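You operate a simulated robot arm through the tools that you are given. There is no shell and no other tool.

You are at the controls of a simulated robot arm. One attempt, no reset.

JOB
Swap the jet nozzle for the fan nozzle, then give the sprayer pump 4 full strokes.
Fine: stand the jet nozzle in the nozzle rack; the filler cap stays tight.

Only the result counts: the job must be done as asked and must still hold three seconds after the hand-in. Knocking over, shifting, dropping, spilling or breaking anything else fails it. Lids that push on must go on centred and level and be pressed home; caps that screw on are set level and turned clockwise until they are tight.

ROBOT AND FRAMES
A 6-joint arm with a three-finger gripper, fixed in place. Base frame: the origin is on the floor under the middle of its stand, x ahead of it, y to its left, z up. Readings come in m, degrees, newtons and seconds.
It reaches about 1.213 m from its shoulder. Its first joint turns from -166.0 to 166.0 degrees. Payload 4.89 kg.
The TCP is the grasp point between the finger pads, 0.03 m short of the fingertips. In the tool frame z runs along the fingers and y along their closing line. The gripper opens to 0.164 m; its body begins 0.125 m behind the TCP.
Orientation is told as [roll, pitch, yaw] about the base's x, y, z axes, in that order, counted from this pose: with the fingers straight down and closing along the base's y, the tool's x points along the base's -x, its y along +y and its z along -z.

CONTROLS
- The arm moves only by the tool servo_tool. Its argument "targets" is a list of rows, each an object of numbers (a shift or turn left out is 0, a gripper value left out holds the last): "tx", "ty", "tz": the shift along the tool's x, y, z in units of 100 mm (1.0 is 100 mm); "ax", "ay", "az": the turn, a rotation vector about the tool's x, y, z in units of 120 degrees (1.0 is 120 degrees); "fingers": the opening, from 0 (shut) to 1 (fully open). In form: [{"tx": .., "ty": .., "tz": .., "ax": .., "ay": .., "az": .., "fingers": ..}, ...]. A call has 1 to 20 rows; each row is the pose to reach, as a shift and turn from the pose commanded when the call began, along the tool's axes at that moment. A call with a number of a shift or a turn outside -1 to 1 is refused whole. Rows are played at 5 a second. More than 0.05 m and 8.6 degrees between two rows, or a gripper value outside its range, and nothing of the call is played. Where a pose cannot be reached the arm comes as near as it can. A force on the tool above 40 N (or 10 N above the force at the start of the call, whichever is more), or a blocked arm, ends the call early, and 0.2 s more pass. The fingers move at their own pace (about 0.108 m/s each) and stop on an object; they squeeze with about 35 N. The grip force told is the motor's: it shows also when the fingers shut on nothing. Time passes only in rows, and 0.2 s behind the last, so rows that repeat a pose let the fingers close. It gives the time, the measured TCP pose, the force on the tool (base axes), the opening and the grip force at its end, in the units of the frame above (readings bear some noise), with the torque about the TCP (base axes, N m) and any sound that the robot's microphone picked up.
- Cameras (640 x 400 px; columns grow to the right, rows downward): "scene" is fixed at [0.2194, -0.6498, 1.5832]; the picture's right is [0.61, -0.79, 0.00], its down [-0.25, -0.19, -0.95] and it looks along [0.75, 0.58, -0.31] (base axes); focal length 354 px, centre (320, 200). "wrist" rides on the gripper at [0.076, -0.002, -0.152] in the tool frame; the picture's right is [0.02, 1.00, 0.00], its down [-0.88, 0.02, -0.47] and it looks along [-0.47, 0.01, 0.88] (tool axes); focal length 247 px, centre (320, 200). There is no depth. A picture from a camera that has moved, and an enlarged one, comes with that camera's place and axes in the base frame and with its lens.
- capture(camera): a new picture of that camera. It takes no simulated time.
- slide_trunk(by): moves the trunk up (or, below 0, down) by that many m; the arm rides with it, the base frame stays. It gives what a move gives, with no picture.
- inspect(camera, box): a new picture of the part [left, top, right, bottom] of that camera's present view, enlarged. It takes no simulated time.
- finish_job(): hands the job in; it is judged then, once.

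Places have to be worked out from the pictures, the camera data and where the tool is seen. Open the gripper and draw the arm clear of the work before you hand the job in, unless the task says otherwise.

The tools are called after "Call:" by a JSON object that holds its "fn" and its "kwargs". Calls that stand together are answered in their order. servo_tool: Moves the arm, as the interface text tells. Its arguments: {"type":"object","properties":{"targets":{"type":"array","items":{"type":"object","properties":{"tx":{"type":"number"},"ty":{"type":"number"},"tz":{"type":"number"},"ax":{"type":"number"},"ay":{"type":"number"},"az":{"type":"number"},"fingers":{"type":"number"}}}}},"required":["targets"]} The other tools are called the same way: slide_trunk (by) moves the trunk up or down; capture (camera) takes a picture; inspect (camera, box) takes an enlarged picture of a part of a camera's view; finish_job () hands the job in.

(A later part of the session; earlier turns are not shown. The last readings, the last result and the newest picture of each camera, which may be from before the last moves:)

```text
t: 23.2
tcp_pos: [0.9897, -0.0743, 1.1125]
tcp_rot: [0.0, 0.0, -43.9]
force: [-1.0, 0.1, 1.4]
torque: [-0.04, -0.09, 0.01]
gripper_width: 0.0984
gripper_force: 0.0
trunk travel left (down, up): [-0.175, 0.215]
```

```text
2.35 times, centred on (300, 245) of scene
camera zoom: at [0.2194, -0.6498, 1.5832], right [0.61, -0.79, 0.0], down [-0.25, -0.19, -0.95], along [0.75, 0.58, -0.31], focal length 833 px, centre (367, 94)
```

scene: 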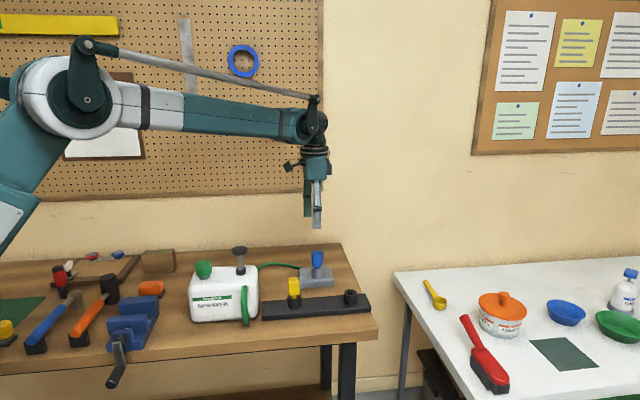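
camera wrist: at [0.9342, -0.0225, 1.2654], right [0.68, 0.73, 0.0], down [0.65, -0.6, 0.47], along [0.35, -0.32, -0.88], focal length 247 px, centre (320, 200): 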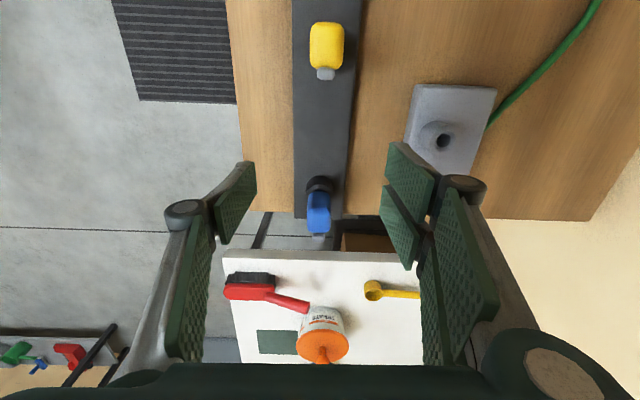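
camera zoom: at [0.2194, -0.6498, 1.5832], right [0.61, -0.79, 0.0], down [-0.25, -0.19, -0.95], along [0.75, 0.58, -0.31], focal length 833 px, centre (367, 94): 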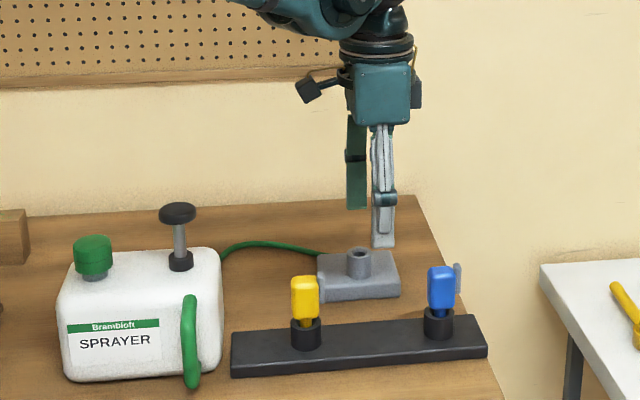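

Blue stands properly in the rack. I zoom in on yellow to refine its position.

Call:
{"fn": "inspect", "kwargs": {"camera": "wrist", "box": [285, 5, 365, 95]}}

```text
4.44 times, centred on (325, 50) of wrist
camera zoom: at [0.9342, -0.0225, 1.2654], right [0.68, 0.73, 0.0], down [0.65, -0.6, 0.47], along [0.35, -0.32, -0.88], focal length 1098 px, centre (298, 867)
```

zoom: 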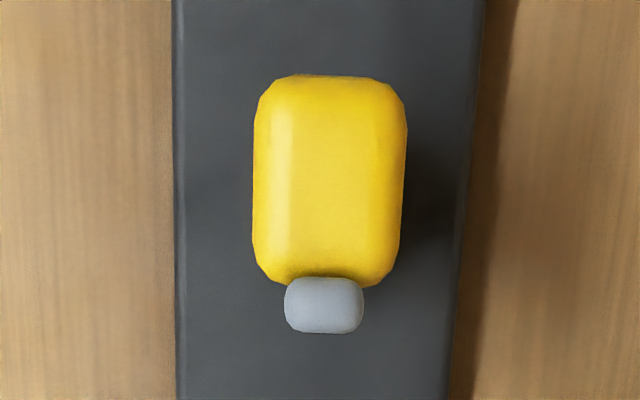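

Yellow's centre comes out at (0.926, -0.007). I move over it at the same height, then check clearance to the pump knob before going down.

Call:
{"fn": "servo_tool", "kwargs": {"targets": [{"tx": 0.3, "ty": 0.01}, {"tx": 0.6, "ty": 0.02}, {"tx": 0.93, "ty": 0.037}, {"tx": 0.93, "ty": 0.037}, {"tx": 0.93, "ty": 0.037}]}}

Call:
{"fn": "capture", "kwargs": {"camera": "wrist"}}

Call:
{"fn": "inspect", "kwargs": {"camera": "scene", "box": [210, 160, 390, 330]}}

Call:
{"fn": "inspect", "kwargs": {"camera": "wrist", "box": [270, 100, 370, 200]}}

```text
t: 24.4
tcp_pos: [0.9269, -0.0076, 1.1115]
tcp_rot: [0.0, 0.1, -44.0]
force: [0.5, 0.7, -0.2]
torque: [-0.08, -0.06, -0.01]
gripper_width: 0.098
gripper_force: 0.0
trunk travel left (down, up): [-0.175, 0.215]
```

```text
taken
camera wrist: at [0.8702, 0.0439, 1.2649], right [0.68, 0.73, 0.0], down [0.65, -0.6, 0.47], along [0.35, -0.32, -0.88], focal length 247 px, centre (320, 200)
```

wrist: 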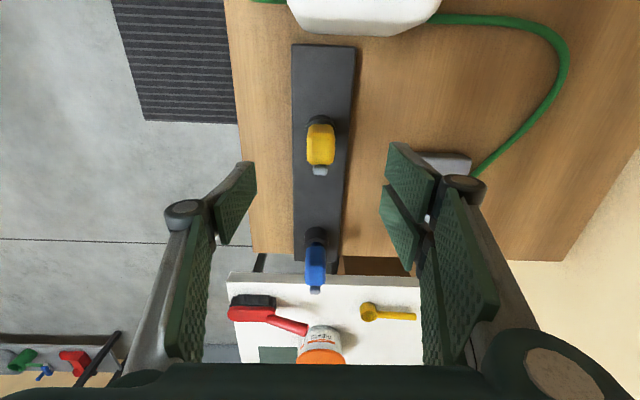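

```text
2.35 times, centred on (300, 245) of scene
camera zoom: at [0.2194, -0.6498, 1.5832], right [0.61, -0.79, 0.0], down [-0.25, -0.19, -0.95], along [0.75, 0.58, -0.31], focal length 833 px, centre (367, 94)
```

zoom: 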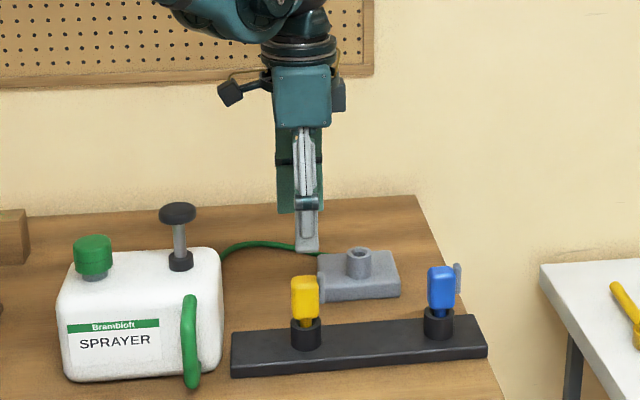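

```text
4.00 times, centred on (320, 150) of wrist
camera zoom: at [0.8702, 0.0439, 1.2649], right [0.68, 0.73, 0.0], down [0.65, -0.6, 0.47], along [0.35, -0.32, -0.88], focal length 988 px, centre (320, 400)
```

zoom: 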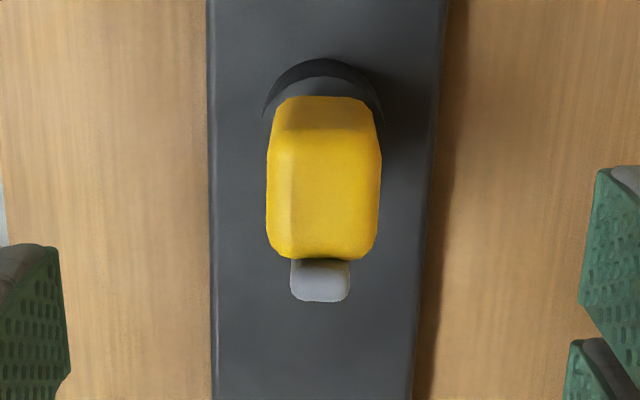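

The gripper is well aligned: yellow's top is centred across the fingers and about 4 mm toward the pump along the tool x-axis. The camera arm clears the pump knob. I descend in two steps to TCP z of about 1.002.

Call:
{"fn": "servo_tool", "kwargs": {"targets": [{"tx": 0.03, "tz": 0.2}, {"tx": 0.03, "tz": 0.4}, {"tx": 0.03, "tz": 0.6}, {"tx": 0.03, "tz": 0.6}]}}

Call:
{"fn": "inspect", "kwargs": {"camera": "wrist", "box": [240, 100, 400, 240]}}

Call:
{"fn": "inspect", "kwargs": {"camera": "scene", "box": [210, 160, 390, 330]}}

```text
t: 25.4
tcp_pos: [0.9244, -0.006, 1.0517]
tcp_rot: [0.0, 0.0, -44.0]
force: [0.6, 0.4, 0.0]
torque: [0.01, 0.05, 0.0]
gripper_width: 0.0987
gripper_force: 0.2
trunk travel left (down, up): [-0.175, 0.215]
```

```text
2.86 times, centred on (320, 170) of wrist
camera zoom: at [0.8691, 0.0459, 1.2046], right [0.68, 0.73, 0.0], down [0.65, -0.6, 0.47], along [0.35, -0.32, -0.88], focal length 706 px, centre (320, 286)
```

zoom: 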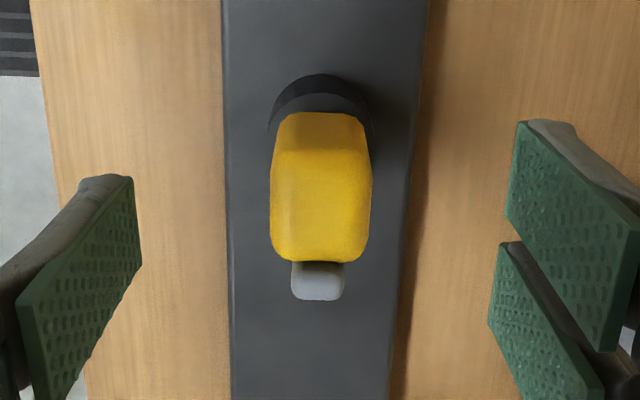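

```text
2.35 times, centred on (300, 245) of scene
camera zoom: at [0.2194, -0.6498, 1.5832], right [0.61, -0.79, 0.0], down [-0.25, -0.19, -0.95], along [0.75, 0.58, -0.31], focal length 833 px, centre (367, 94)
```

zoom: 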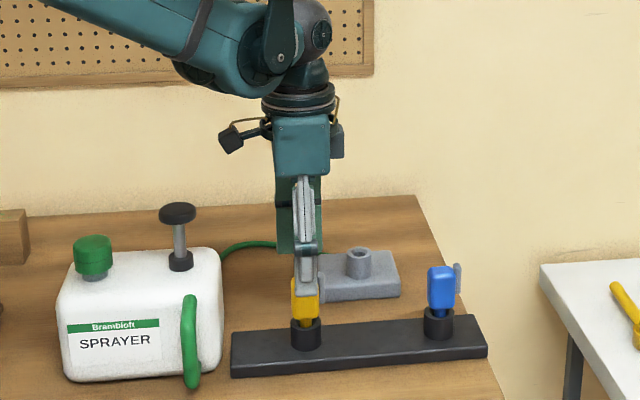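

Yellow is centred between the fingers. I descend the rest of the way and close.

Call:
{"fn": "servo_tool", "kwargs": {"targets": [{"tz": 0.15}, {"tz": 0.3}, {"tz": 0.45}, {"tz": 0.49}, {"tz": 0.49}]}}

Call:
{"fn": "servo_tool", "kwargs": {"targets": [{"fingers": 0.4}, {"fingers": 0.25}, {"fingers": 0.1}, {"fingers": 0.0}, {"fingers": 0.0}, {"fingers": 0.0}]}}

Call:
{"fn": "capture", "kwargs": {"camera": "wrist"}}

Call:
{"fn": "inspect", "kwargs": {"camera": "scene", "box": [210, 200, 390, 330]}}

```text
t: 26.6
tcp_pos: [0.9247, -0.0043, 1.0023]
tcp_rot: [-0.1, 0.0, -44.0]
force: [0.6, 0.2, -1.3]
torque: [0.01, 0.05, 0.0]
gripper_width: 0.0985
gripper_force: 0.1
trunk travel left (down, up): [-0.175, 0.215]
```

```text
t: 28.0
tcp_pos: [0.9251, -0.0047, 1.0035]
tcp_rot: [-0.1, 0.0, -44.0]
force: [0.3, 0.3, -0.5]
torque: [0.0, 0.03, 0.0]
gripper_width: 0.0287
gripper_force: 34.7
trunk travel left (down, up): [-0.175, 0.215]
```

```text
taken
camera wrist: at [0.8688, 0.0463, 1.1558], right [0.68, 0.73, 0.0], down [0.65, -0.6, 0.47], along [0.35, -0.32, -0.88], focal length 247 px, centre (320, 200)
```

wrist: 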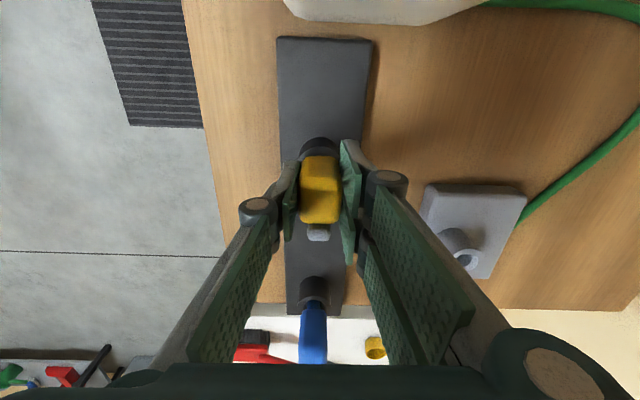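

```text
3.08 times, centred on (300, 265) of scene
camera zoom: at [0.2194, -0.6498, 1.5832], right [0.61, -0.79, 0.0], down [-0.25, -0.19, -0.95], along [0.75, 0.58, -0.31], focal length 1090 px, centre (382, 0)
```

zoom: 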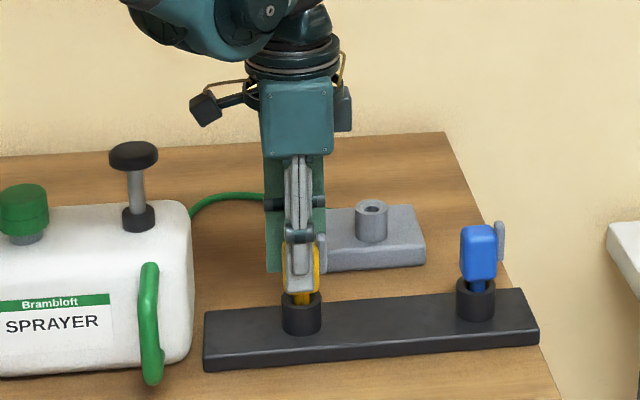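

The fan nozzle is gripped at 28.7 mm with 35 N. I lift straight up gently.

Call:
{"fn": "servo_tool", "kwargs": {"targets": [{"tz": -0.03}, {"tz": -0.06}, {"tz": -0.12}, {"tz": -0.25}, {"tz": -0.4}, {"tz": -0.6}, {"tz": -0.8}, {"tz": -1.0}, {"tz": -1.0}]}}

Call:
{"fn": "inspect", "kwargs": {"camera": "scene", "box": [210, 180, 390, 330]}}

Call:
{"fn": "capture", "kwargs": {"camera": "wrist"}}

```text
t: 30.0
tcp_pos: [0.9254, -0.0046, 1.1027]
tcp_rot: [-0.1, 0.0, -44.0]
force: [-0.1, 0.1, -0.4]
torque: [0.0, -0.01, 0.03]
gripper_width: 0.029
gripper_force: 34.7
trunk travel left (down, up): [-0.175, 0.215]
```

```text
2.67 times, centred on (300, 255) of scene
camera zoom: at [0.2194, -0.6498, 1.5832], right [0.61, -0.79, 0.0], down [-0.25, -0.19, -0.95], along [0.75, 0.58, -0.31], focal length 944 px, centre (373, 53)
```

zoom: 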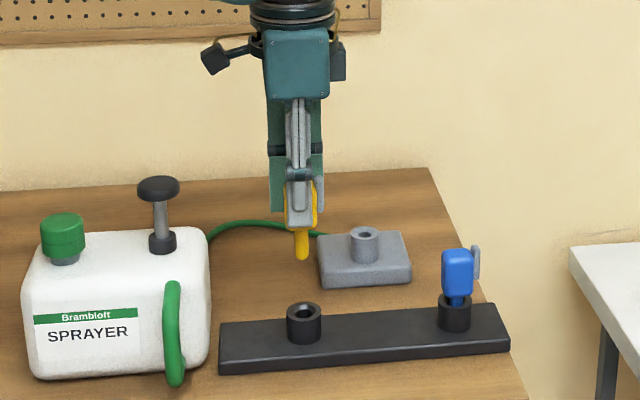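

```text
taken
camera wrist: at [0.8682, 0.0468, 1.2566], right [0.68, 0.73, 0.0], down [0.65, -0.6, 0.47], along [0.35, -0.32, -0.88], focal length 247 px, centre (320, 200)
```

wrist: 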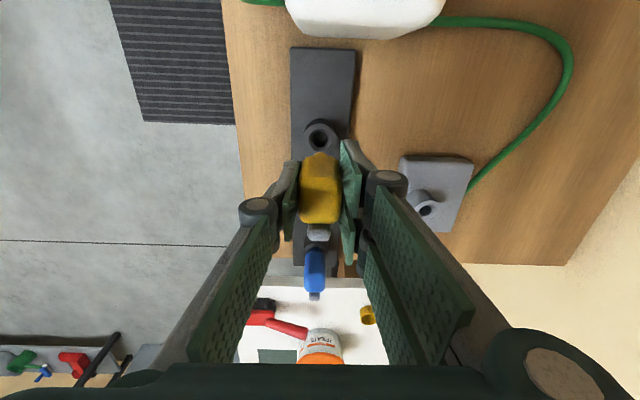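

The fan nozzle is out. I zoom in to check its position in the grip against how the jet sat there, then carry it toward the holder at (1.0937, 0.0365).

Call:
{"fn": "inspect", "kwargs": {"camera": "wrist", "box": [280, 105, 360, 165]}}

Call:
{"fn": "servo_tool", "kwargs": {"targets": [{"tx": -0.15, "ty": 0.24}, {"tx": -0.3, "ty": 0.48}, {"tx": -0.46, "ty": 0.73}, {"tx": -0.46, "ty": 0.73}]}}

Call:
{"fn": "servo_tool", "kwargs": {"targets": [{"tx": -0.15, "ty": 0.24}, {"tx": -0.3, "ty": 0.48}, {"tx": -0.46, "ty": 0.73}, {"tx": -0.46, "ty": 0.73}, {"tx": -0.46, "ty": 0.73}]}}

Call:
{"fn": "inspect", "kwargs": {"camera": "wrist", "box": [280, 105, 360, 165]}}

Call:
{"fn": "inspect", "kwargs": {"camera": "scene", "box": [300, 230, 350, 280]}}

```text
6.67 times, centred on (320, 135) of wrist
camera zoom: at [0.8682, 0.0468, 1.2566], right [0.68, 0.73, 0.0], down [0.65, -0.6, 0.47], along [0.35, -0.32, -0.88], focal length 1646 px, centre (320, 633)
```

zoom: 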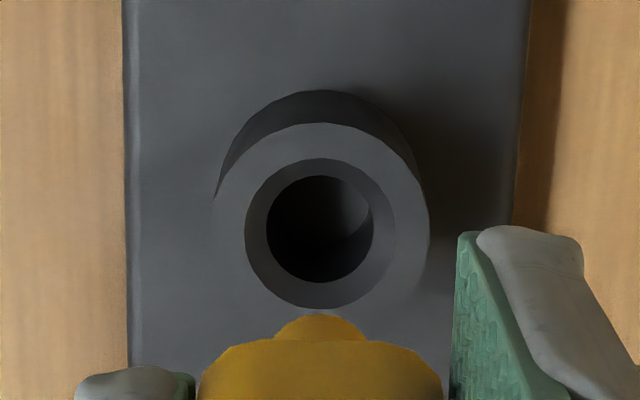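

```text
t: 31.0
tcp_pos: [1.0087, 0.0151, 1.1027]
tcp_rot: [0.1, -0.1, -44.0]
force: [0.6, -0.7, 0.1]
torque: [-0.01, 0.11, 0.01]
gripper_width: 0.0291
gripper_force: 34.7
trunk travel left (down, up): [-0.175, 0.215]
```

```text
t: 32.2
tcp_pos: [1.0924, 0.0355, 1.1033]
tcp_rot: [0.0, 0.0, -44.0]
force: [0.0, 0.1, -0.3]
torque: [-0.01, 0.02, 0.02]
gripper_width: 0.0292
gripper_force: 34.7
trunk travel left (down, up): [-0.175, 0.215]
```

```text
6.67 times, centred on (320, 135) of wrist
camera zoom: at [1.0367, 0.0877, 1.2556], right [0.68, 0.73, 0.0], down [0.65, -0.6, 0.47], along [0.35, -0.32, -0.88], focal length 1646 px, centre (320, 633)
```

zoom: 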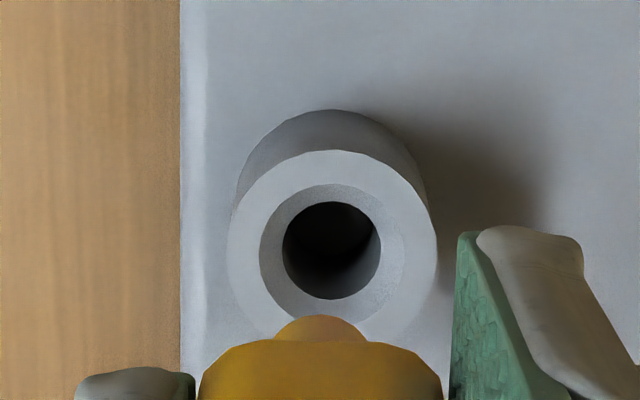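

```text
8.00 times, centred on (325, 255) of scene
camera zoom: at [0.2194, -0.6498, 1.5832], right [0.61, -0.79, 0.0], down [-0.25, -0.19, -0.95], along [0.75, 0.58, -0.31], focal length 2833 px, centre (280, -240)
```

zoom: 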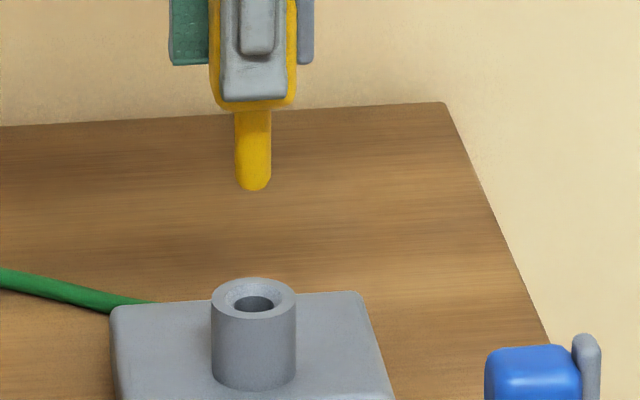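

The nozzle is held the same way as the jet was, about 2 mm lower in the grip, and the hole is about 1.7 mm off in +y. I correct that, lower into the funnel, and check.

Call:
{"fn": "servo_tool", "kwargs": {"targets": [{"tx": -0.006, "ty": 0.017, "tz": 0.15}, {"tx": -0.006, "ty": 0.017, "tz": 0.3}, {"tx": -0.006, "ty": 0.017, "tz": 0.4}, {"tx": -0.006, "ty": 0.017, "tz": 0.5}, {"tx": -0.006, "ty": 0.017, "tz": 0.55}, {"tx": -0.006, "ty": 0.017, "tz": 0.6}, {"tx": -0.006, "ty": 0.017, "tz": 0.6}]}}

Call:
{"fn": "inspect", "kwargs": {"camera": "scene", "box": [290, 220, 360, 290]}}

Call:
{"fn": "inspect", "kwargs": {"camera": "wrist", "box": [270, 90, 370, 190]}}

```text
t: 33.8
tcp_pos: [1.0938, 0.0373, 1.0429]
tcp_rot: [0.0, 0.0, -43.9]
force: [-0.1, 0.0, -0.5]
torque: [0.0, 0.01, 0.02]
gripper_width: 0.029
gripper_force: 34.8
trunk travel left (down, up): [-0.175, 0.215]
```

```text
5.71 times, centred on (325, 255) of scene
camera zoom: at [0.2194, -0.6498, 1.5832], right [0.61, -0.79, 0.0], down [-0.25, -0.19, -0.95], along [0.75, 0.58, -0.31], focal length 2024 px, centre (291, -114)
```

zoom: 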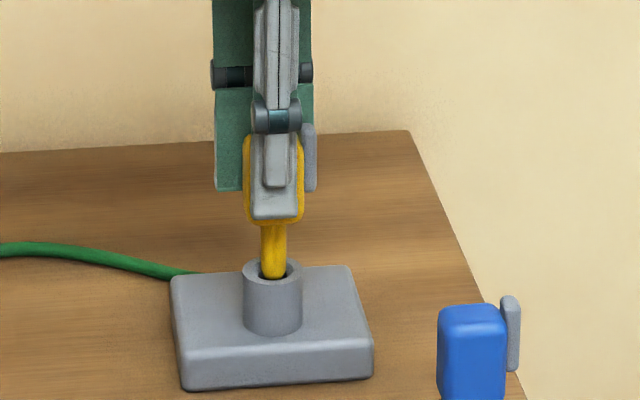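

```text
4.00 times, centred on (320, 140) of wrist
camera zoom: at [1.038, 0.0879, 1.196], right [0.68, 0.73, 0.0], down [0.65, -0.6, 0.47], along [0.35, -0.32, -0.88], focal length 988 px, centre (320, 440)
```

zoom: 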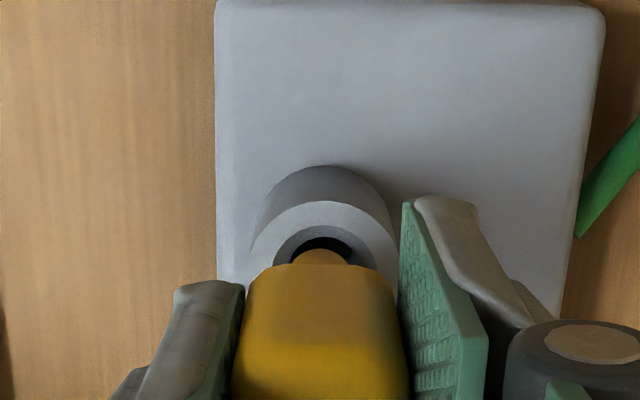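

The stem tip is in the funnel with no side load. I continue down in steps toward the seat at TCP z of about 1.013.

Call:
{"fn": "servo_tool", "kwargs": {"targets": [{"tz": 0.04}, {"tz": 0.08}, {"tz": 0.12}, {"tz": 0.16}, {"tz": 0.2}, {"tz": 0.23}, {"tz": 0.25}, {"tz": 0.25}]}}

Call:
{"fn": "inspect", "kwargs": {"camera": "scene", "box": [290, 220, 360, 290]}}

```text
t: 35.6
tcp_pos: [1.093, 0.0354, 1.0175]
tcp_rot: [0.0, 0.0, -44.0]
force: [-0.5, 0.2, -1.0]
torque: [0.0, -0.01, -0.02]
gripper_width: 0.0291
gripper_force: 35.1
trunk travel left (down, up): [-0.175, 0.215]
```

```text
5.71 times, centred on (325, 255) of scene
camera zoom: at [0.2194, -0.6498, 1.5832], right [0.61, -0.79, 0.0], down [-0.25, -0.19, -0.95], along [0.75, 0.58, -0.31], focal length 2024 px, centre (291, -114)
```

zoom: 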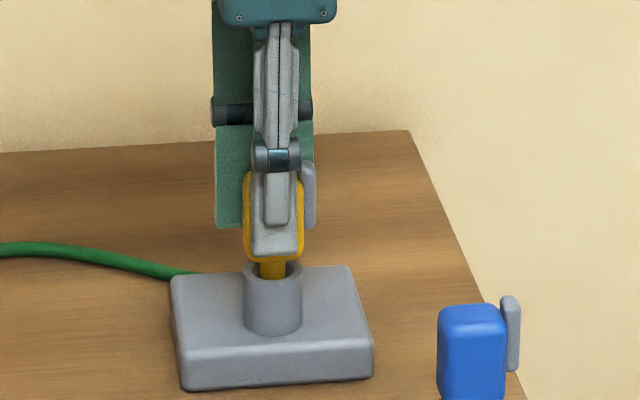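

The nozzle is sliding in freely. I take the last millimetres in 1 mm steps until there is firm contact.

Call:
{"fn": "servo_tool", "kwargs": {"targets": [{"tz": 0.01}, {"tz": 0.02}, {"tz": 0.03}, {"tz": 0.04}, {"tz": 0.05}, {"tz": 0.05}]}}

Call:
{"fn": "inspect", "kwargs": {"camera": "scene", "box": [290, 220, 360, 290]}}

```text
t: 37.0
tcp_pos: [1.0944, 0.0376, 1.0142]
tcp_rot: [0.2, 0.0, -43.9]
force: [0.4, 0.7, -0.9]
torque: [-0.01, 0.01, -0.02]
gripper_width: 0.0292
gripper_force: 34.9
trunk travel left (down, up): [-0.175, 0.215]
```

```text
5.71 times, centred on (325, 255) of scene
camera zoom: at [0.2194, -0.6498, 1.5832], right [0.61, -0.79, 0.0], down [-0.25, -0.19, -0.95], along [0.75, 0.58, -0.31], focal length 2024 px, centre (291, -114)
```

zoom: 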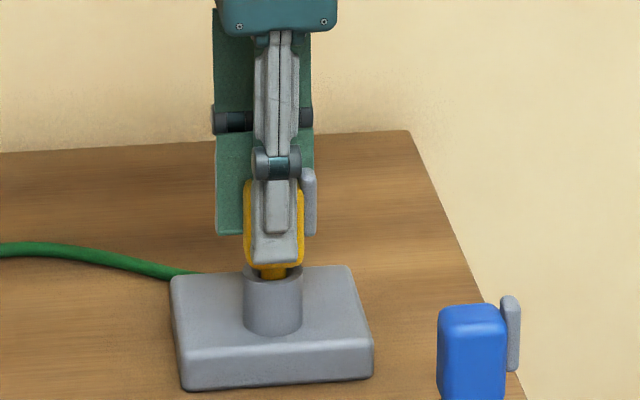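

There is no contact yet. I continue down gently.

Call:
{"fn": "servo_tool", "kwargs": {"targets": [{"tz": 0.01}, {"tz": 0.02}, {"tz": 0.03}, {"tz": 0.03}]}}

Call:
{"fn": "inspect", "kwargs": {"camera": "scene", "box": [290, 220, 360, 290]}}

```text
t: 38.0
tcp_pos: [1.0932, 0.0367, 1.0115]
tcp_rot: [0.1, -0.1, -44.0]
force: [9.4, 0.1, 31.9]
torque: [-0.16, -0.49, 0.03]
gripper_width: 0.029
gripper_force: 34.9
trunk travel left (down, up): [-0.175, 0.215]
```

```text
5.71 times, centred on (325, 255) of scene
camera zoom: at [0.2194, -0.6498, 1.5832], right [0.61, -0.79, 0.0], down [-0.25, -0.19, -0.95], along [0.75, 0.58, -0.31], focal length 2024 px, centre (291, -114)
```

zoom: 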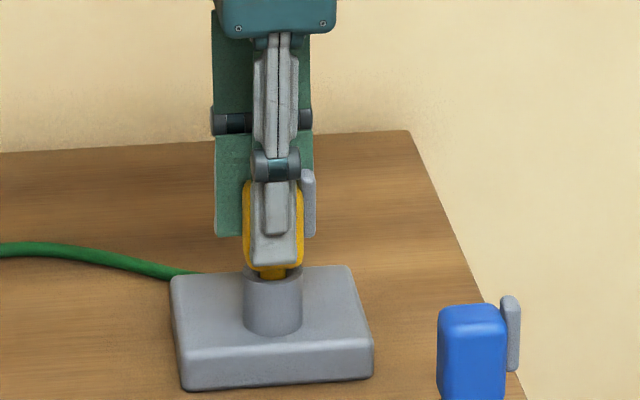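

It bottomed out firmly with 32 N of upward reaction at the expected depth. I ease off about 1 mm to relieve the load, then open the fingers.

Call:
{"fn": "servo_tool", "kwargs": {"targets": [{"tz": -0.01}, {"tz": -0.01, "fingers": 0.2}, {"tz": -0.01, "fingers": 0.35}, {"tz": -0.01, "fingers": 0.5}, {"tz": -0.01, "fingers": 0.6}, {"tz": -0.01, "fingers": 0.6}]}}

Call:
{"fn": "inspect", "kwargs": {"camera": "scene", "box": [290, 220, 360, 290]}}

Call:
{"fn": "capture", "kwargs": {"camera": "wrist"}}

```text
t: 39.4
tcp_pos: [1.0939, 0.0366, 1.0113]
tcp_rot: [0.0, 0.1, -44.0]
force: [-0.5, -0.4, -0.6]
torque: [-0.01, -0.01, 0.02]
gripper_width: 0.0984
gripper_force: 0.0
trunk travel left (down, up): [-0.175, 0.215]
```

```text
5.71 times, centred on (325, 255) of scene
camera zoom: at [0.2194, -0.6498, 1.5832], right [0.61, -0.79, 0.0], down [-0.25, -0.19, -0.95], along [0.75, 0.58, -0.31], focal length 2024 px, centre (291, -114)
```

zoom: 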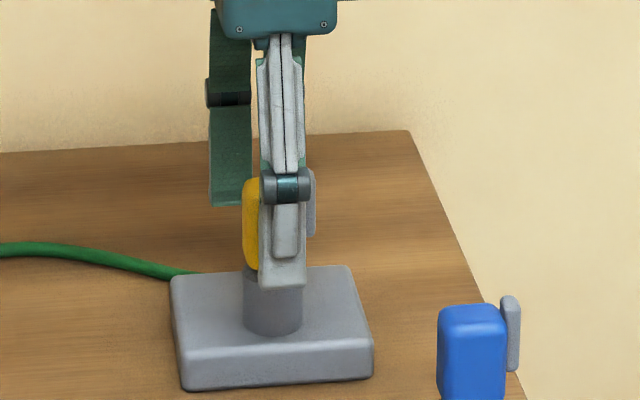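

```text
taken
camera wrist: at [1.0383, 0.0881, 1.1642], right [0.68, 0.73, 0.0], down [0.65, -0.6, 0.47], along [0.35, -0.32, -0.88], focal length 247 px, centre (320, 200)
```

wrist: 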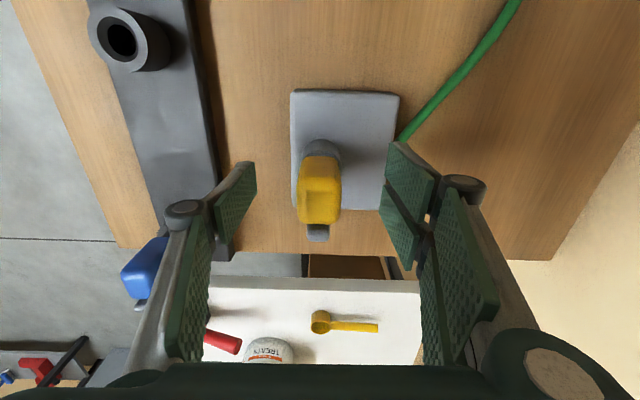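

The fan nozzle is seated in the holder and stands straight. I raise clear and check everything from the scene camera.

Call:
{"fn": "servo_tool", "kwargs": {"targets": [{"tz": -0.2}, {"tz": -0.4}, {"tz": -0.7}, {"tz": -1.0}, {"tz": -1.0}]}}

Call:
{"fn": "servo_tool", "kwargs": {"targets": [{"tz": -0.3}, {"tz": -0.6}, {"tz": -0.9}, {"tz": -0.9}]}}

Call:
{"fn": "inspect", "kwargs": {"camera": "scene", "box": [270, 230, 380, 320]}}

Call:
{"fn": "capture", "kwargs": {"camera": "wrist"}}

Call:
{"fn": "inspect", "kwargs": {"camera": "scene", "box": [180, 235, 270, 330]}}

```text
t: 40.6
tcp_pos: [1.0932, 0.0356, 1.1105]
tcp_rot: [0.1, 0.0, -44.1]
force: [-1.2, -1.0, 1.1]
torque: [0.01, -0.03, 0.0]
gripper_width: 0.0983
gripper_force: 0.1
trunk travel left (down, up): [-0.175, 0.215]
```

```text
t: 41.6
tcp_pos: [1.0945, 0.0372, 1.2011]
tcp_rot: [0.0, 0.1, -43.9]
force: [-0.5, -0.3, 0.4]
torque: [0.01, -0.09, 0.01]
gripper_width: 0.0984
gripper_force: 0.1
trunk travel left (down, up): [-0.175, 0.215]
```

```text
4.44 times, centred on (325, 275) of scene
camera zoom: at [0.2194, -0.6498, 1.5832], right [0.61, -0.79, 0.0], down [-0.25, -0.19, -0.95], along [0.75, 0.58, -0.31], focal length 1574 px, centre (298, -133)
```

zoom: 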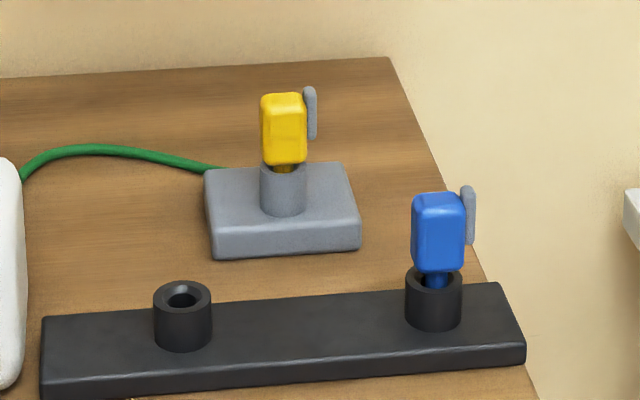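

```text
taken
camera wrist: at [1.0383, 0.089, 1.3536], right [0.68, 0.73, 0.0], down [0.65, -0.6, 0.47], along [0.35, -0.32, -0.88], focal length 247 px, centre (320, 200)
```

wrist: 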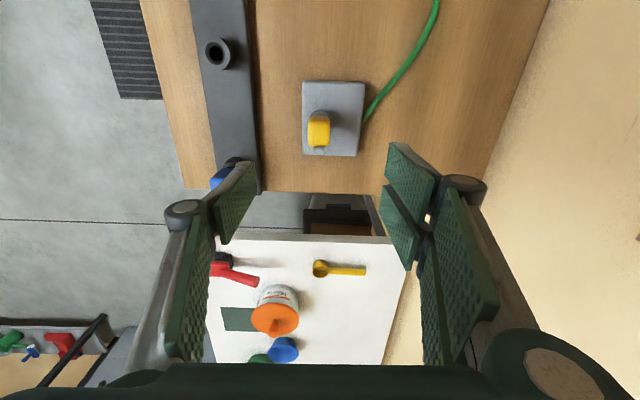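

```text
4.21 times, centred on (225, 282) of scene
camera zoom: at [0.2194, -0.6498, 1.5832], right [0.61, -0.79, 0.0], down [-0.25, -0.19, -0.95], along [0.75, 0.58, -0.31], focal length 1491 px, centre (720, -147)
```

zoom: 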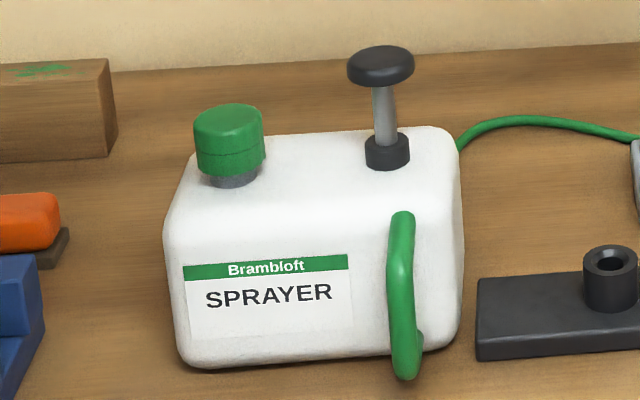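

The swap looks right: fan in the holder, jet upright in the rack, holder and rack unmoved. Next is the pump. My two estimates of the knob differ by 3 cm, so I move back at a safe height to look at it from above.

Call:
{"fn": "servo_tool", "kwargs": {"targets": [{"tx": 0.15, "ty": -0.13, "tz": -0.15}, {"tx": 0.35, "ty": -0.3, "tz": -0.35}, {"tx": 0.55, "ty": -0.45, "tz": -0.5}, {"tx": 0.7, "ty": -0.6, "tz": -0.5}, {"tx": 0.7, "ty": -0.6, "tz": -0.5}]}}

Call:
{"fn": "servo_tool", "kwargs": {"targets": [{"tx": 0.2, "ty": -0.1}, {"tx": 0.4, "ty": -0.2}, {"tx": 0.6, "ty": -0.2}, {"tx": 0.6, "ty": -0.2}]}}

Call:
{"fn": "capture", "kwargs": {"camera": "wrist"}}

Call:
{"fn": "capture", "kwargs": {"camera": "scene"}}

```text
t: 42.8
tcp_pos: [1.0016, 0.0425, 1.2514]
tcp_rot: [0.0, 0.0, -43.9]
force: [-0.5, 0.3, 0.2]
torque: [-0.03, -0.13, 0.0]
gripper_width: 0.0984
gripper_force: 0.1
trunk travel left (down, up): [-0.175, 0.215]
```

```text
t: 43.8
tcp_pos: [0.9437, 0.0696, 1.2507]
tcp_rot: [0.0, 0.0, -43.9]
force: [-0.7, 0.0, -0.2]
torque: [-0.01, -0.06, 0.02]
gripper_width: 0.0984
gripper_force: 0.0
trunk travel left (down, up): [-0.175, 0.215]
```

```text
taken
camera wrist: at [0.8879, 0.1212, 1.4041], right [0.68, 0.73, 0.0], down [0.65, -0.6, 0.47], along [0.35, -0.32, -0.88], focal length 247 px, centre (320, 200)
```

wrist: 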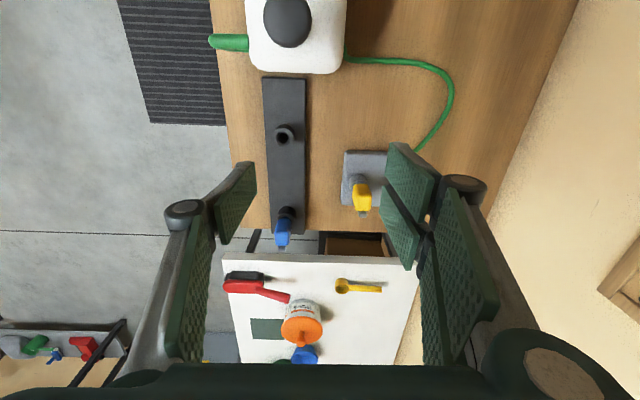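

```text
taken
```

scene: 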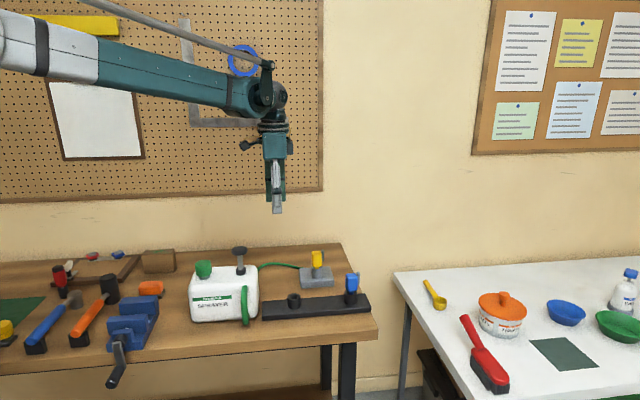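

Knob top now triangulates to about (0.833, 0.126, 1.106). I move above it, still at z 1.25, to refine.

Call:
{"fn": "servo_tool", "kwargs": {"targets": [{"tx": 0.25, "ty": -0.08}, {"tx": 0.5, "ty": -0.15}, {"tx": 0.6, "ty": -0.18}, {"tx": 0.6, "ty": -0.18}]}}

Call:
{"fn": "servo_tool", "kwargs": {"targets": [{"tx": 0.25, "ty": -0.08}, {"tx": 0.5, "ty": -0.15}, {"tx": 0.6, "ty": -0.18}, {"tx": 0.6, "ty": -0.18}, {"tx": 0.6, "ty": -0.18}]}}

Call:
{"fn": "capture", "kwargs": {"camera": "wrist"}}

Call:
{"fn": "inspect", "kwargs": {"camera": "scene", "box": [180, 170, 300, 330]}}

```text
t: 44.8
tcp_pos: [0.8893, 0.0981, 1.2522]
tcp_rot: [0.0, 0.0, -43.9]
force: [-0.3, 0.5, -0.2]
torque: [-0.01, -0.08, -0.01]
gripper_width: 0.0982
gripper_force: 0.1
trunk travel left (down, up): [-0.175, 0.215]
```

```text
t: 46.0
tcp_pos: [0.8341, 0.1258, 1.2522]
tcp_rot: [0.1, 0.1, -44.0]
force: [0.0, 0.5, -0.2]
torque: [-0.03, -0.01, -0.01]
gripper_width: 0.0984
gripper_force: 0.1
trunk travel left (down, up): [-0.175, 0.215]
```

```text
taken
camera wrist: at [0.778, 0.1783, 1.4037], right [0.68, 0.73, 0.0], down [0.65, -0.6, 0.47], along [0.35, -0.32, -0.88], focal length 247 px, centre (320, 200)
```

wrist: 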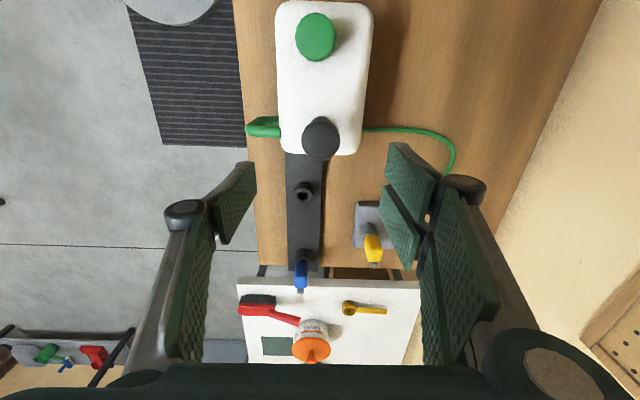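

```text
2.50 times, centred on (240, 250) of scene
camera zoom: at [0.2194, -0.6498, 1.5832], right [0.61, -0.79, 0.0], down [-0.25, -0.19, -0.95], along [0.75, 0.58, -0.31], focal length 885 px, centre (520, 75)
```

zoom: 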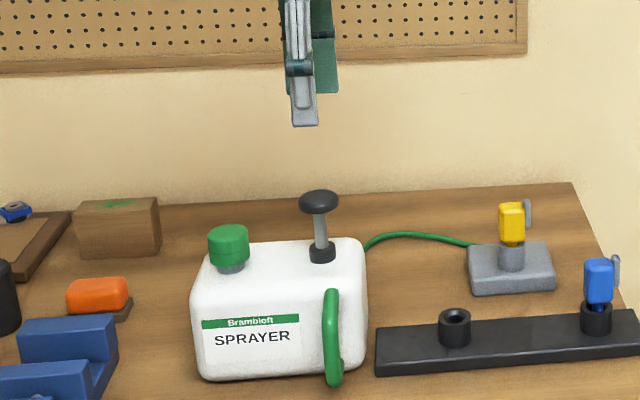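

The knob is nearly under the tool axis. I zoom in on it for the fine position and for the cap clearance.

Call:
{"fn": "inspect", "kwargs": {"camera": "wrist", "box": [280, 90, 370, 170]}}

Call:
{"fn": "inspect", "kwargs": {"camera": "scene", "box": [215, 235, 275, 280]}}

```text
5.00 times, centred on (325, 130) of wrist
camera zoom: at [0.778, 0.1783, 1.4037], right [0.68, 0.73, 0.0], down [0.65, -0.6, 0.47], along [0.35, -0.32, -0.88], focal length 1235 px, centre (295, 550)
```

zoom: 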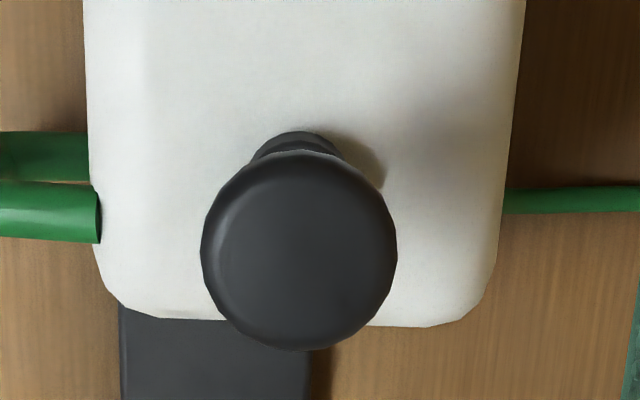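

```text
8.89 times, centred on (245, 258) of scene
camera zoom: at [0.2194, -0.6498, 1.5832], right [0.61, -0.79, 0.0], down [-0.25, -0.19, -0.95], along [0.75, 0.58, -0.31], focal length 3148 px, centre (987, -311)
```

zoom: 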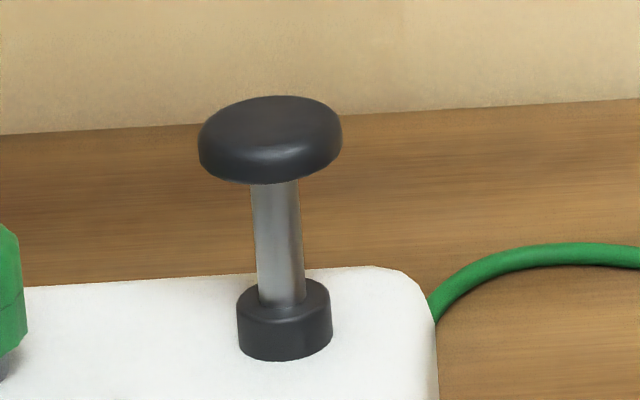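

The knob, about 47 mm across, is centred under the tool. I close the fingers and come down to just above it.

Call:
{"fn": "servo_tool", "kwargs": {"targets": [{"fingers": 0.3}, {"fingers": 0.1}, {"fingers": 0.0}, {"fingers": 0.0}, {"fingers": 0.0}, {"tz": 0.2, "fingers": 0.0}, {"tz": 0.4, "fingers": 0.0}, {"tz": 0.6, "fingers": 0.0}, {"tz": 0.8, "fingers": 0.0}, {"tz": 0.9, "fingers": 0.0}, {"tz": 0.9, "fingers": 0.0}]}}

Call:
{"fn": "inspect", "kwargs": {"camera": "scene", "box": [205, 200, 285, 280]}}

Call:
{"fn": "capture", "kwargs": {"camera": "wrist"}}

```text
t: 48.4
tcp_pos: [0.835, 0.1269, 1.1601]
tcp_rot: [0.0, 0.0, -44.0]
force: [-0.2, -0.3, 0.9]
torque: [0.01, 0.03, -0.04]
gripper_width: 0.0
gripper_force: 34.8
trunk travel left (down, up): [-0.175, 0.215]
```

```text
5.00 times, centred on (245, 240) of scene
camera zoom: at [0.2194, -0.6498, 1.5832], right [0.61, -0.79, 0.0], down [-0.25, -0.19, -0.95], along [0.75, 0.58, -0.31], focal length 1771 px, centre (695, 0)
```

zoom: 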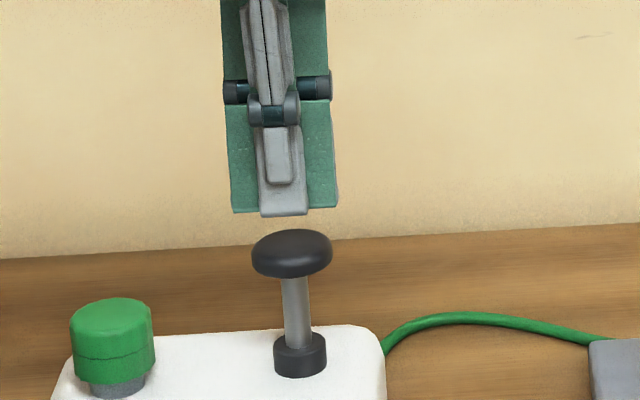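

```text
taken
camera wrist: at [0.7781, 0.1786, 1.3136], right [0.68, 0.73, 0.0], down [0.65, -0.6, 0.47], along [0.35, -0.32, -0.88], focal length 247 px, centre (320, 200)
```

wrist: 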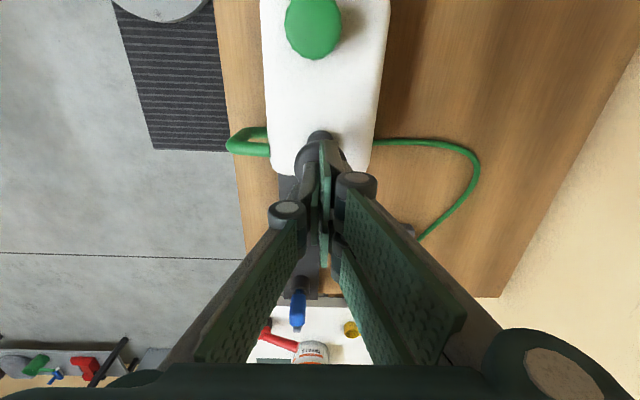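

The fingertips are centred over the knob. I come down slowly to find contact.

Call:
{"fn": "servo_tool", "kwargs": {"targets": [{"tz": 0.04}, {"tz": 0.08}, {"tz": 0.12}, {"tz": 0.16}, {"tz": 0.16}]}}

Call:
{"fn": "inspect", "kwargs": {"camera": "scene", "box": [205, 200, 285, 280]}}

```text
t: 49.6
tcp_pos: [0.8339, 0.1269, 1.1445]
tcp_rot: [0.1, 0.0, -44.1]
force: [-0.4, -0.1, 1.1]
torque: [0.0, 0.01, -0.01]
gripper_width: 0.0
gripper_force: 34.6
trunk travel left (down, up): [-0.175, 0.215]
```

```text
5.00 times, centred on (245, 240) of scene
camera zoom: at [0.2194, -0.6498, 1.5832], right [0.61, -0.79, 0.0], down [-0.25, -0.19, -0.95], along [0.75, 0.58, -0.31], focal length 1771 px, centre (695, 0)
```

zoom: 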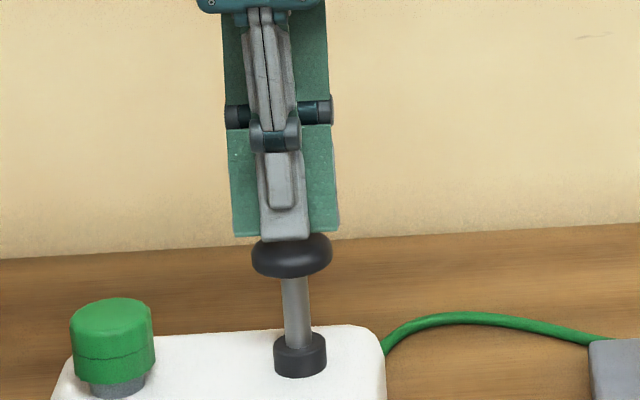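

The fingertips are almost touching the knob. I press about 10 mm as a test of resistance and spring-back.

Call:
{"fn": "servo_tool", "kwargs": {"targets": [{"tz": 0.03}, {"tz": 0.06}, {"tz": 0.1}, {"tz": 0.1}]}}

Call:
{"fn": "inspect", "kwargs": {"camera": "scene", "box": [205, 200, 285, 280]}}

```text
t: 50.6
tcp_pos: [0.8333, 0.1267, 1.1351]
tcp_rot: [-0.1, 0.0, -44.1]
force: [-1.5, 0.1, -0.1]
torque: [-0.01, -0.02, -0.01]
gripper_width: 0.0061
gripper_force: 35.2
trunk travel left (down, up): [-0.175, 0.215]
```

```text
5.00 times, centred on (245, 240) of scene
camera zoom: at [0.2194, -0.6498, 1.5832], right [0.61, -0.79, 0.0], down [-0.25, -0.19, -0.95], along [0.75, 0.58, -0.31], focal length 1771 px, centre (695, 0)
```

zoom: 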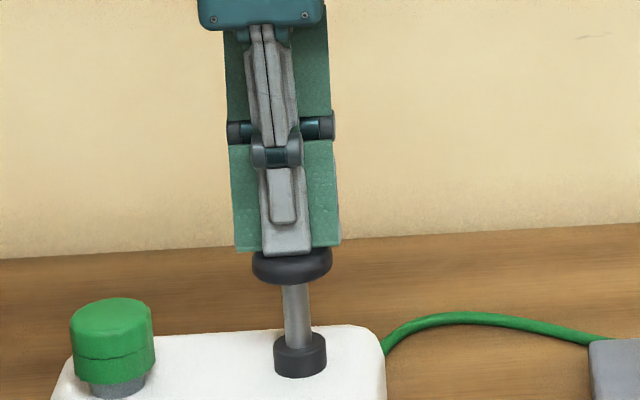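

The knob moved down about 5 mm with nearly no static force, but the fingers spread 6 mm. I look closer at the contact.

Call:
{"fn": "inspect", "kwargs": {"camera": "scene", "box": [225, 230, 265, 260]}}

Call:
{"fn": "inspect", "kwargs": {"camera": "wrist", "box": [270, 110, 370, 240]}}

```text
13.33 times, centred on (245, 245) of scene
camera zoom: at [0.2194, -0.6498, 1.5832], right [0.61, -0.79, 0.0], down [-0.25, -0.19, -0.95], along [0.75, 0.58, -0.31], focal length 4722 px, centre (1320, -400)
```

zoom: 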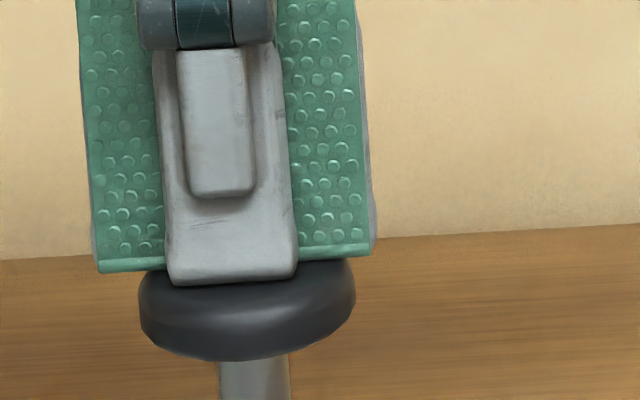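

```text
3.08 times, centred on (320, 175) of wrist
camera zoom: at [0.7779, 0.1782, 1.2882], right [0.68, 0.73, 0.0], down [0.65, -0.6, 0.47], along [0.35, -0.32, -0.88], focal length 760 px, centre (320, 277)
```

zoom: 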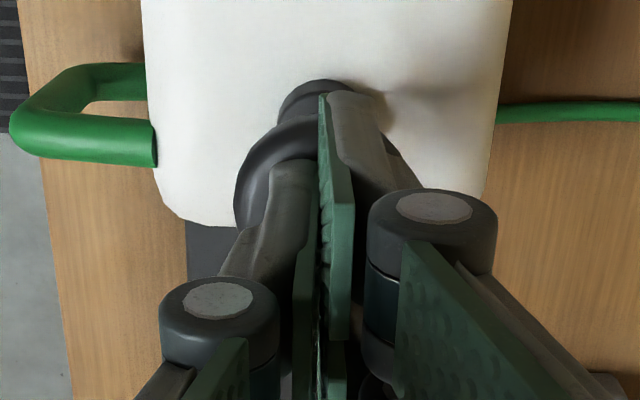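

Contact is on top of the knob and is fine. I back off 10 mm to see whether the knob springs back.

Call:
{"fn": "servo_tool", "kwargs": {"targets": [{"tz": -0.05}, {"tz": -0.1}, {"tz": -0.15}, {"tz": -0.2}, {"tz": -0.2}]}}

Call:
{"fn": "inspect", "kwargs": {"camera": "scene", "box": [205, 200, 285, 280]}}

```text
t: 51.8
tcp_pos: [0.833, 0.1273, 1.1544]
tcp_rot: [0.0, -0.1, -44.0]
force: [0.0, 0.4, 0.2]
torque: [0.02, -0.04, 0.01]
gripper_width: 0.0
gripper_force: 35.4
trunk travel left (down, up): [-0.175, 0.215]
```

```text
5.00 times, centred on (245, 240) of scene
camera zoom: at [0.2194, -0.6498, 1.5832], right [0.61, -0.79, 0.0], down [-0.25, -0.19, -0.95], along [0.75, 0.58, -0.31], focal length 1771 px, centre (695, 0)
```

zoom: 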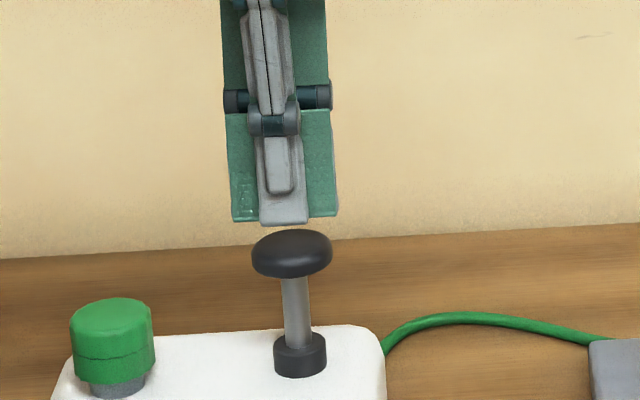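

The knob springs back by itself, so pressing from above works. Now the first full stroke: I press down progressively to find the bottom stop.

Call:
{"fn": "servo_tool", "kwargs": {"targets": [{"tz": 0.1}, {"tz": 0.2}, {"tz": 0.27}, {"tz": 0.34}, {"tz": 0.4}, {"tz": 0.44}, {"tz": 0.44}]}}

Call:
{"fn": "inspect", "kwargs": {"camera": "scene", "box": [205, 200, 285, 280]}}

```text
t: 53.4
tcp_pos: [0.8338, 0.127, 1.1111]
tcp_rot: [0.0, 0.0, -44.0]
force: [0.4, -1.0, 1.4]
torque: [0.0, -0.03, 0.02]
gripper_width: 0.006
gripper_force: 35.4
trunk travel left (down, up): [-0.175, 0.215]
```

```text
5.00 times, centred on (245, 240) of scene
camera zoom: at [0.2194, -0.6498, 1.5832], right [0.61, -0.79, 0.0], down [-0.25, -0.19, -0.95], along [0.75, 0.58, -0.31], focal length 1771 px, centre (695, 0)
```

zoom: 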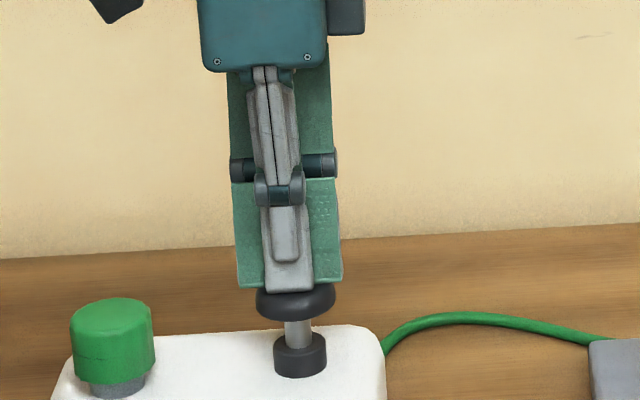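

It is down about 27 mm and still free. I continue in small steps until the bottom stop is felt.

Call:
{"fn": "servo_tool", "kwargs": {"targets": [{"tz": 0.03}, {"tz": 0.06}, {"tz": 0.09}, {"tz": 0.1}, {"tz": 0.1}]}}

Call:
{"fn": "inspect", "kwargs": {"camera": "scene", "box": [205, 200, 285, 280]}}

```text
t: 54.6
tcp_pos: [0.8338, 0.1267, 1.1052]
tcp_rot: [0.1, -0.1, -44.1]
force: [0.4, 2.0, 27.2]
torque: [0.1, -0.01, 0.01]
gripper_width: 0.0059
gripper_force: 34.9
trunk travel left (down, up): [-0.175, 0.215]
stopped in row 5: the force on the tool passed its limit at 41 N (the readings are from after the stop); the commanded pose is now the measured one
```

```text
5.00 times, centred on (245, 240) of scene
camera zoom: at [0.2194, -0.6498, 1.5832], right [0.61, -0.79, 0.0], down [-0.25, -0.19, -0.95], along [0.75, 0.58, -0.31], focal length 1771 px, centre (695, 0)
```

zoom: 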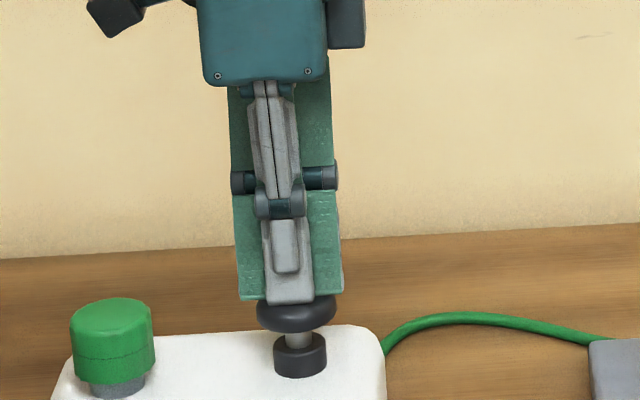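

The bottom stop was reached at TCP z of about 1.105 after roughly 35 mm of travel. I release upward and let the knob return fully.

Call:
{"fn": "servo_tool", "kwargs": {"targets": [{"tz": -0.1}, {"tz": -0.2}, {"tz": -0.3}, {"tz": -0.4}, {"tz": -0.5}, {"tz": -0.5}, {"tz": -0.5}]}}

Call:
{"fn": "inspect", "kwargs": {"camera": "scene", "box": [205, 200, 285, 280]}}

```text
t: 56.2
tcp_pos: [0.8342, 0.1257, 1.1513]
tcp_rot: [0.1, -0.1, -44.0]
force: [-0.3, 0.1, 0.5]
torque: [-0.04, 0.0, 0.01]
gripper_width: 0.0
gripper_force: 34.6
trunk travel left (down, up): [-0.175, 0.215]
```

```text
5.00 times, centred on (245, 240) of scene
camera zoom: at [0.2194, -0.6498, 1.5832], right [0.61, -0.79, 0.0], down [-0.25, -0.19, -0.95], along [0.75, 0.58, -0.31], focal length 1771 px, centre (695, 0)
```

zoom: 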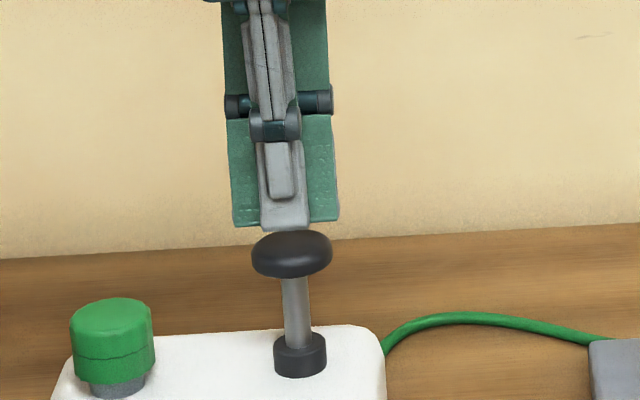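

The knob is back at the top, so that is stroke 1. Stroke 2: press to the stop.

Call:
{"fn": "servo_tool", "kwargs": {"targets": [{"tz": 0.1}, {"tz": 0.2}, {"tz": 0.3}, {"tz": 0.38}, {"tz": 0.44}, {"tz": 0.475}, {"tz": 0.485}, {"tz": 0.485}]}}

Call:
{"fn": "inspect", "kwargs": {"camera": "scene", "box": [205, 200, 285, 280]}}

```text
t: 58.0
tcp_pos: [0.8341, 0.1253, 1.1044]
tcp_rot: [0.1, 0.0, -44.2]
force: [4.4, -0.7, 11.0]
torque: [0.0, -0.12, -0.02]
gripper_width: 0.0059
gripper_force: 35.2
trunk travel left (down, up): [-0.175, 0.215]
```

```text
5.00 times, centred on (245, 240) of scene
camera zoom: at [0.2194, -0.6498, 1.5832], right [0.61, -0.79, 0.0], down [-0.25, -0.19, -0.95], along [0.75, 0.58, -0.31], focal length 1771 px, centre (695, 0)
```

zoom: 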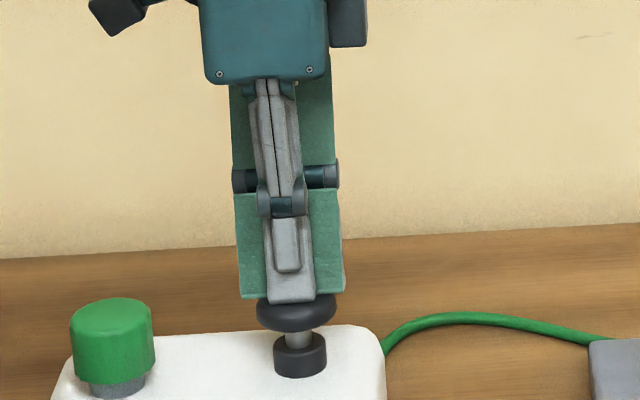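

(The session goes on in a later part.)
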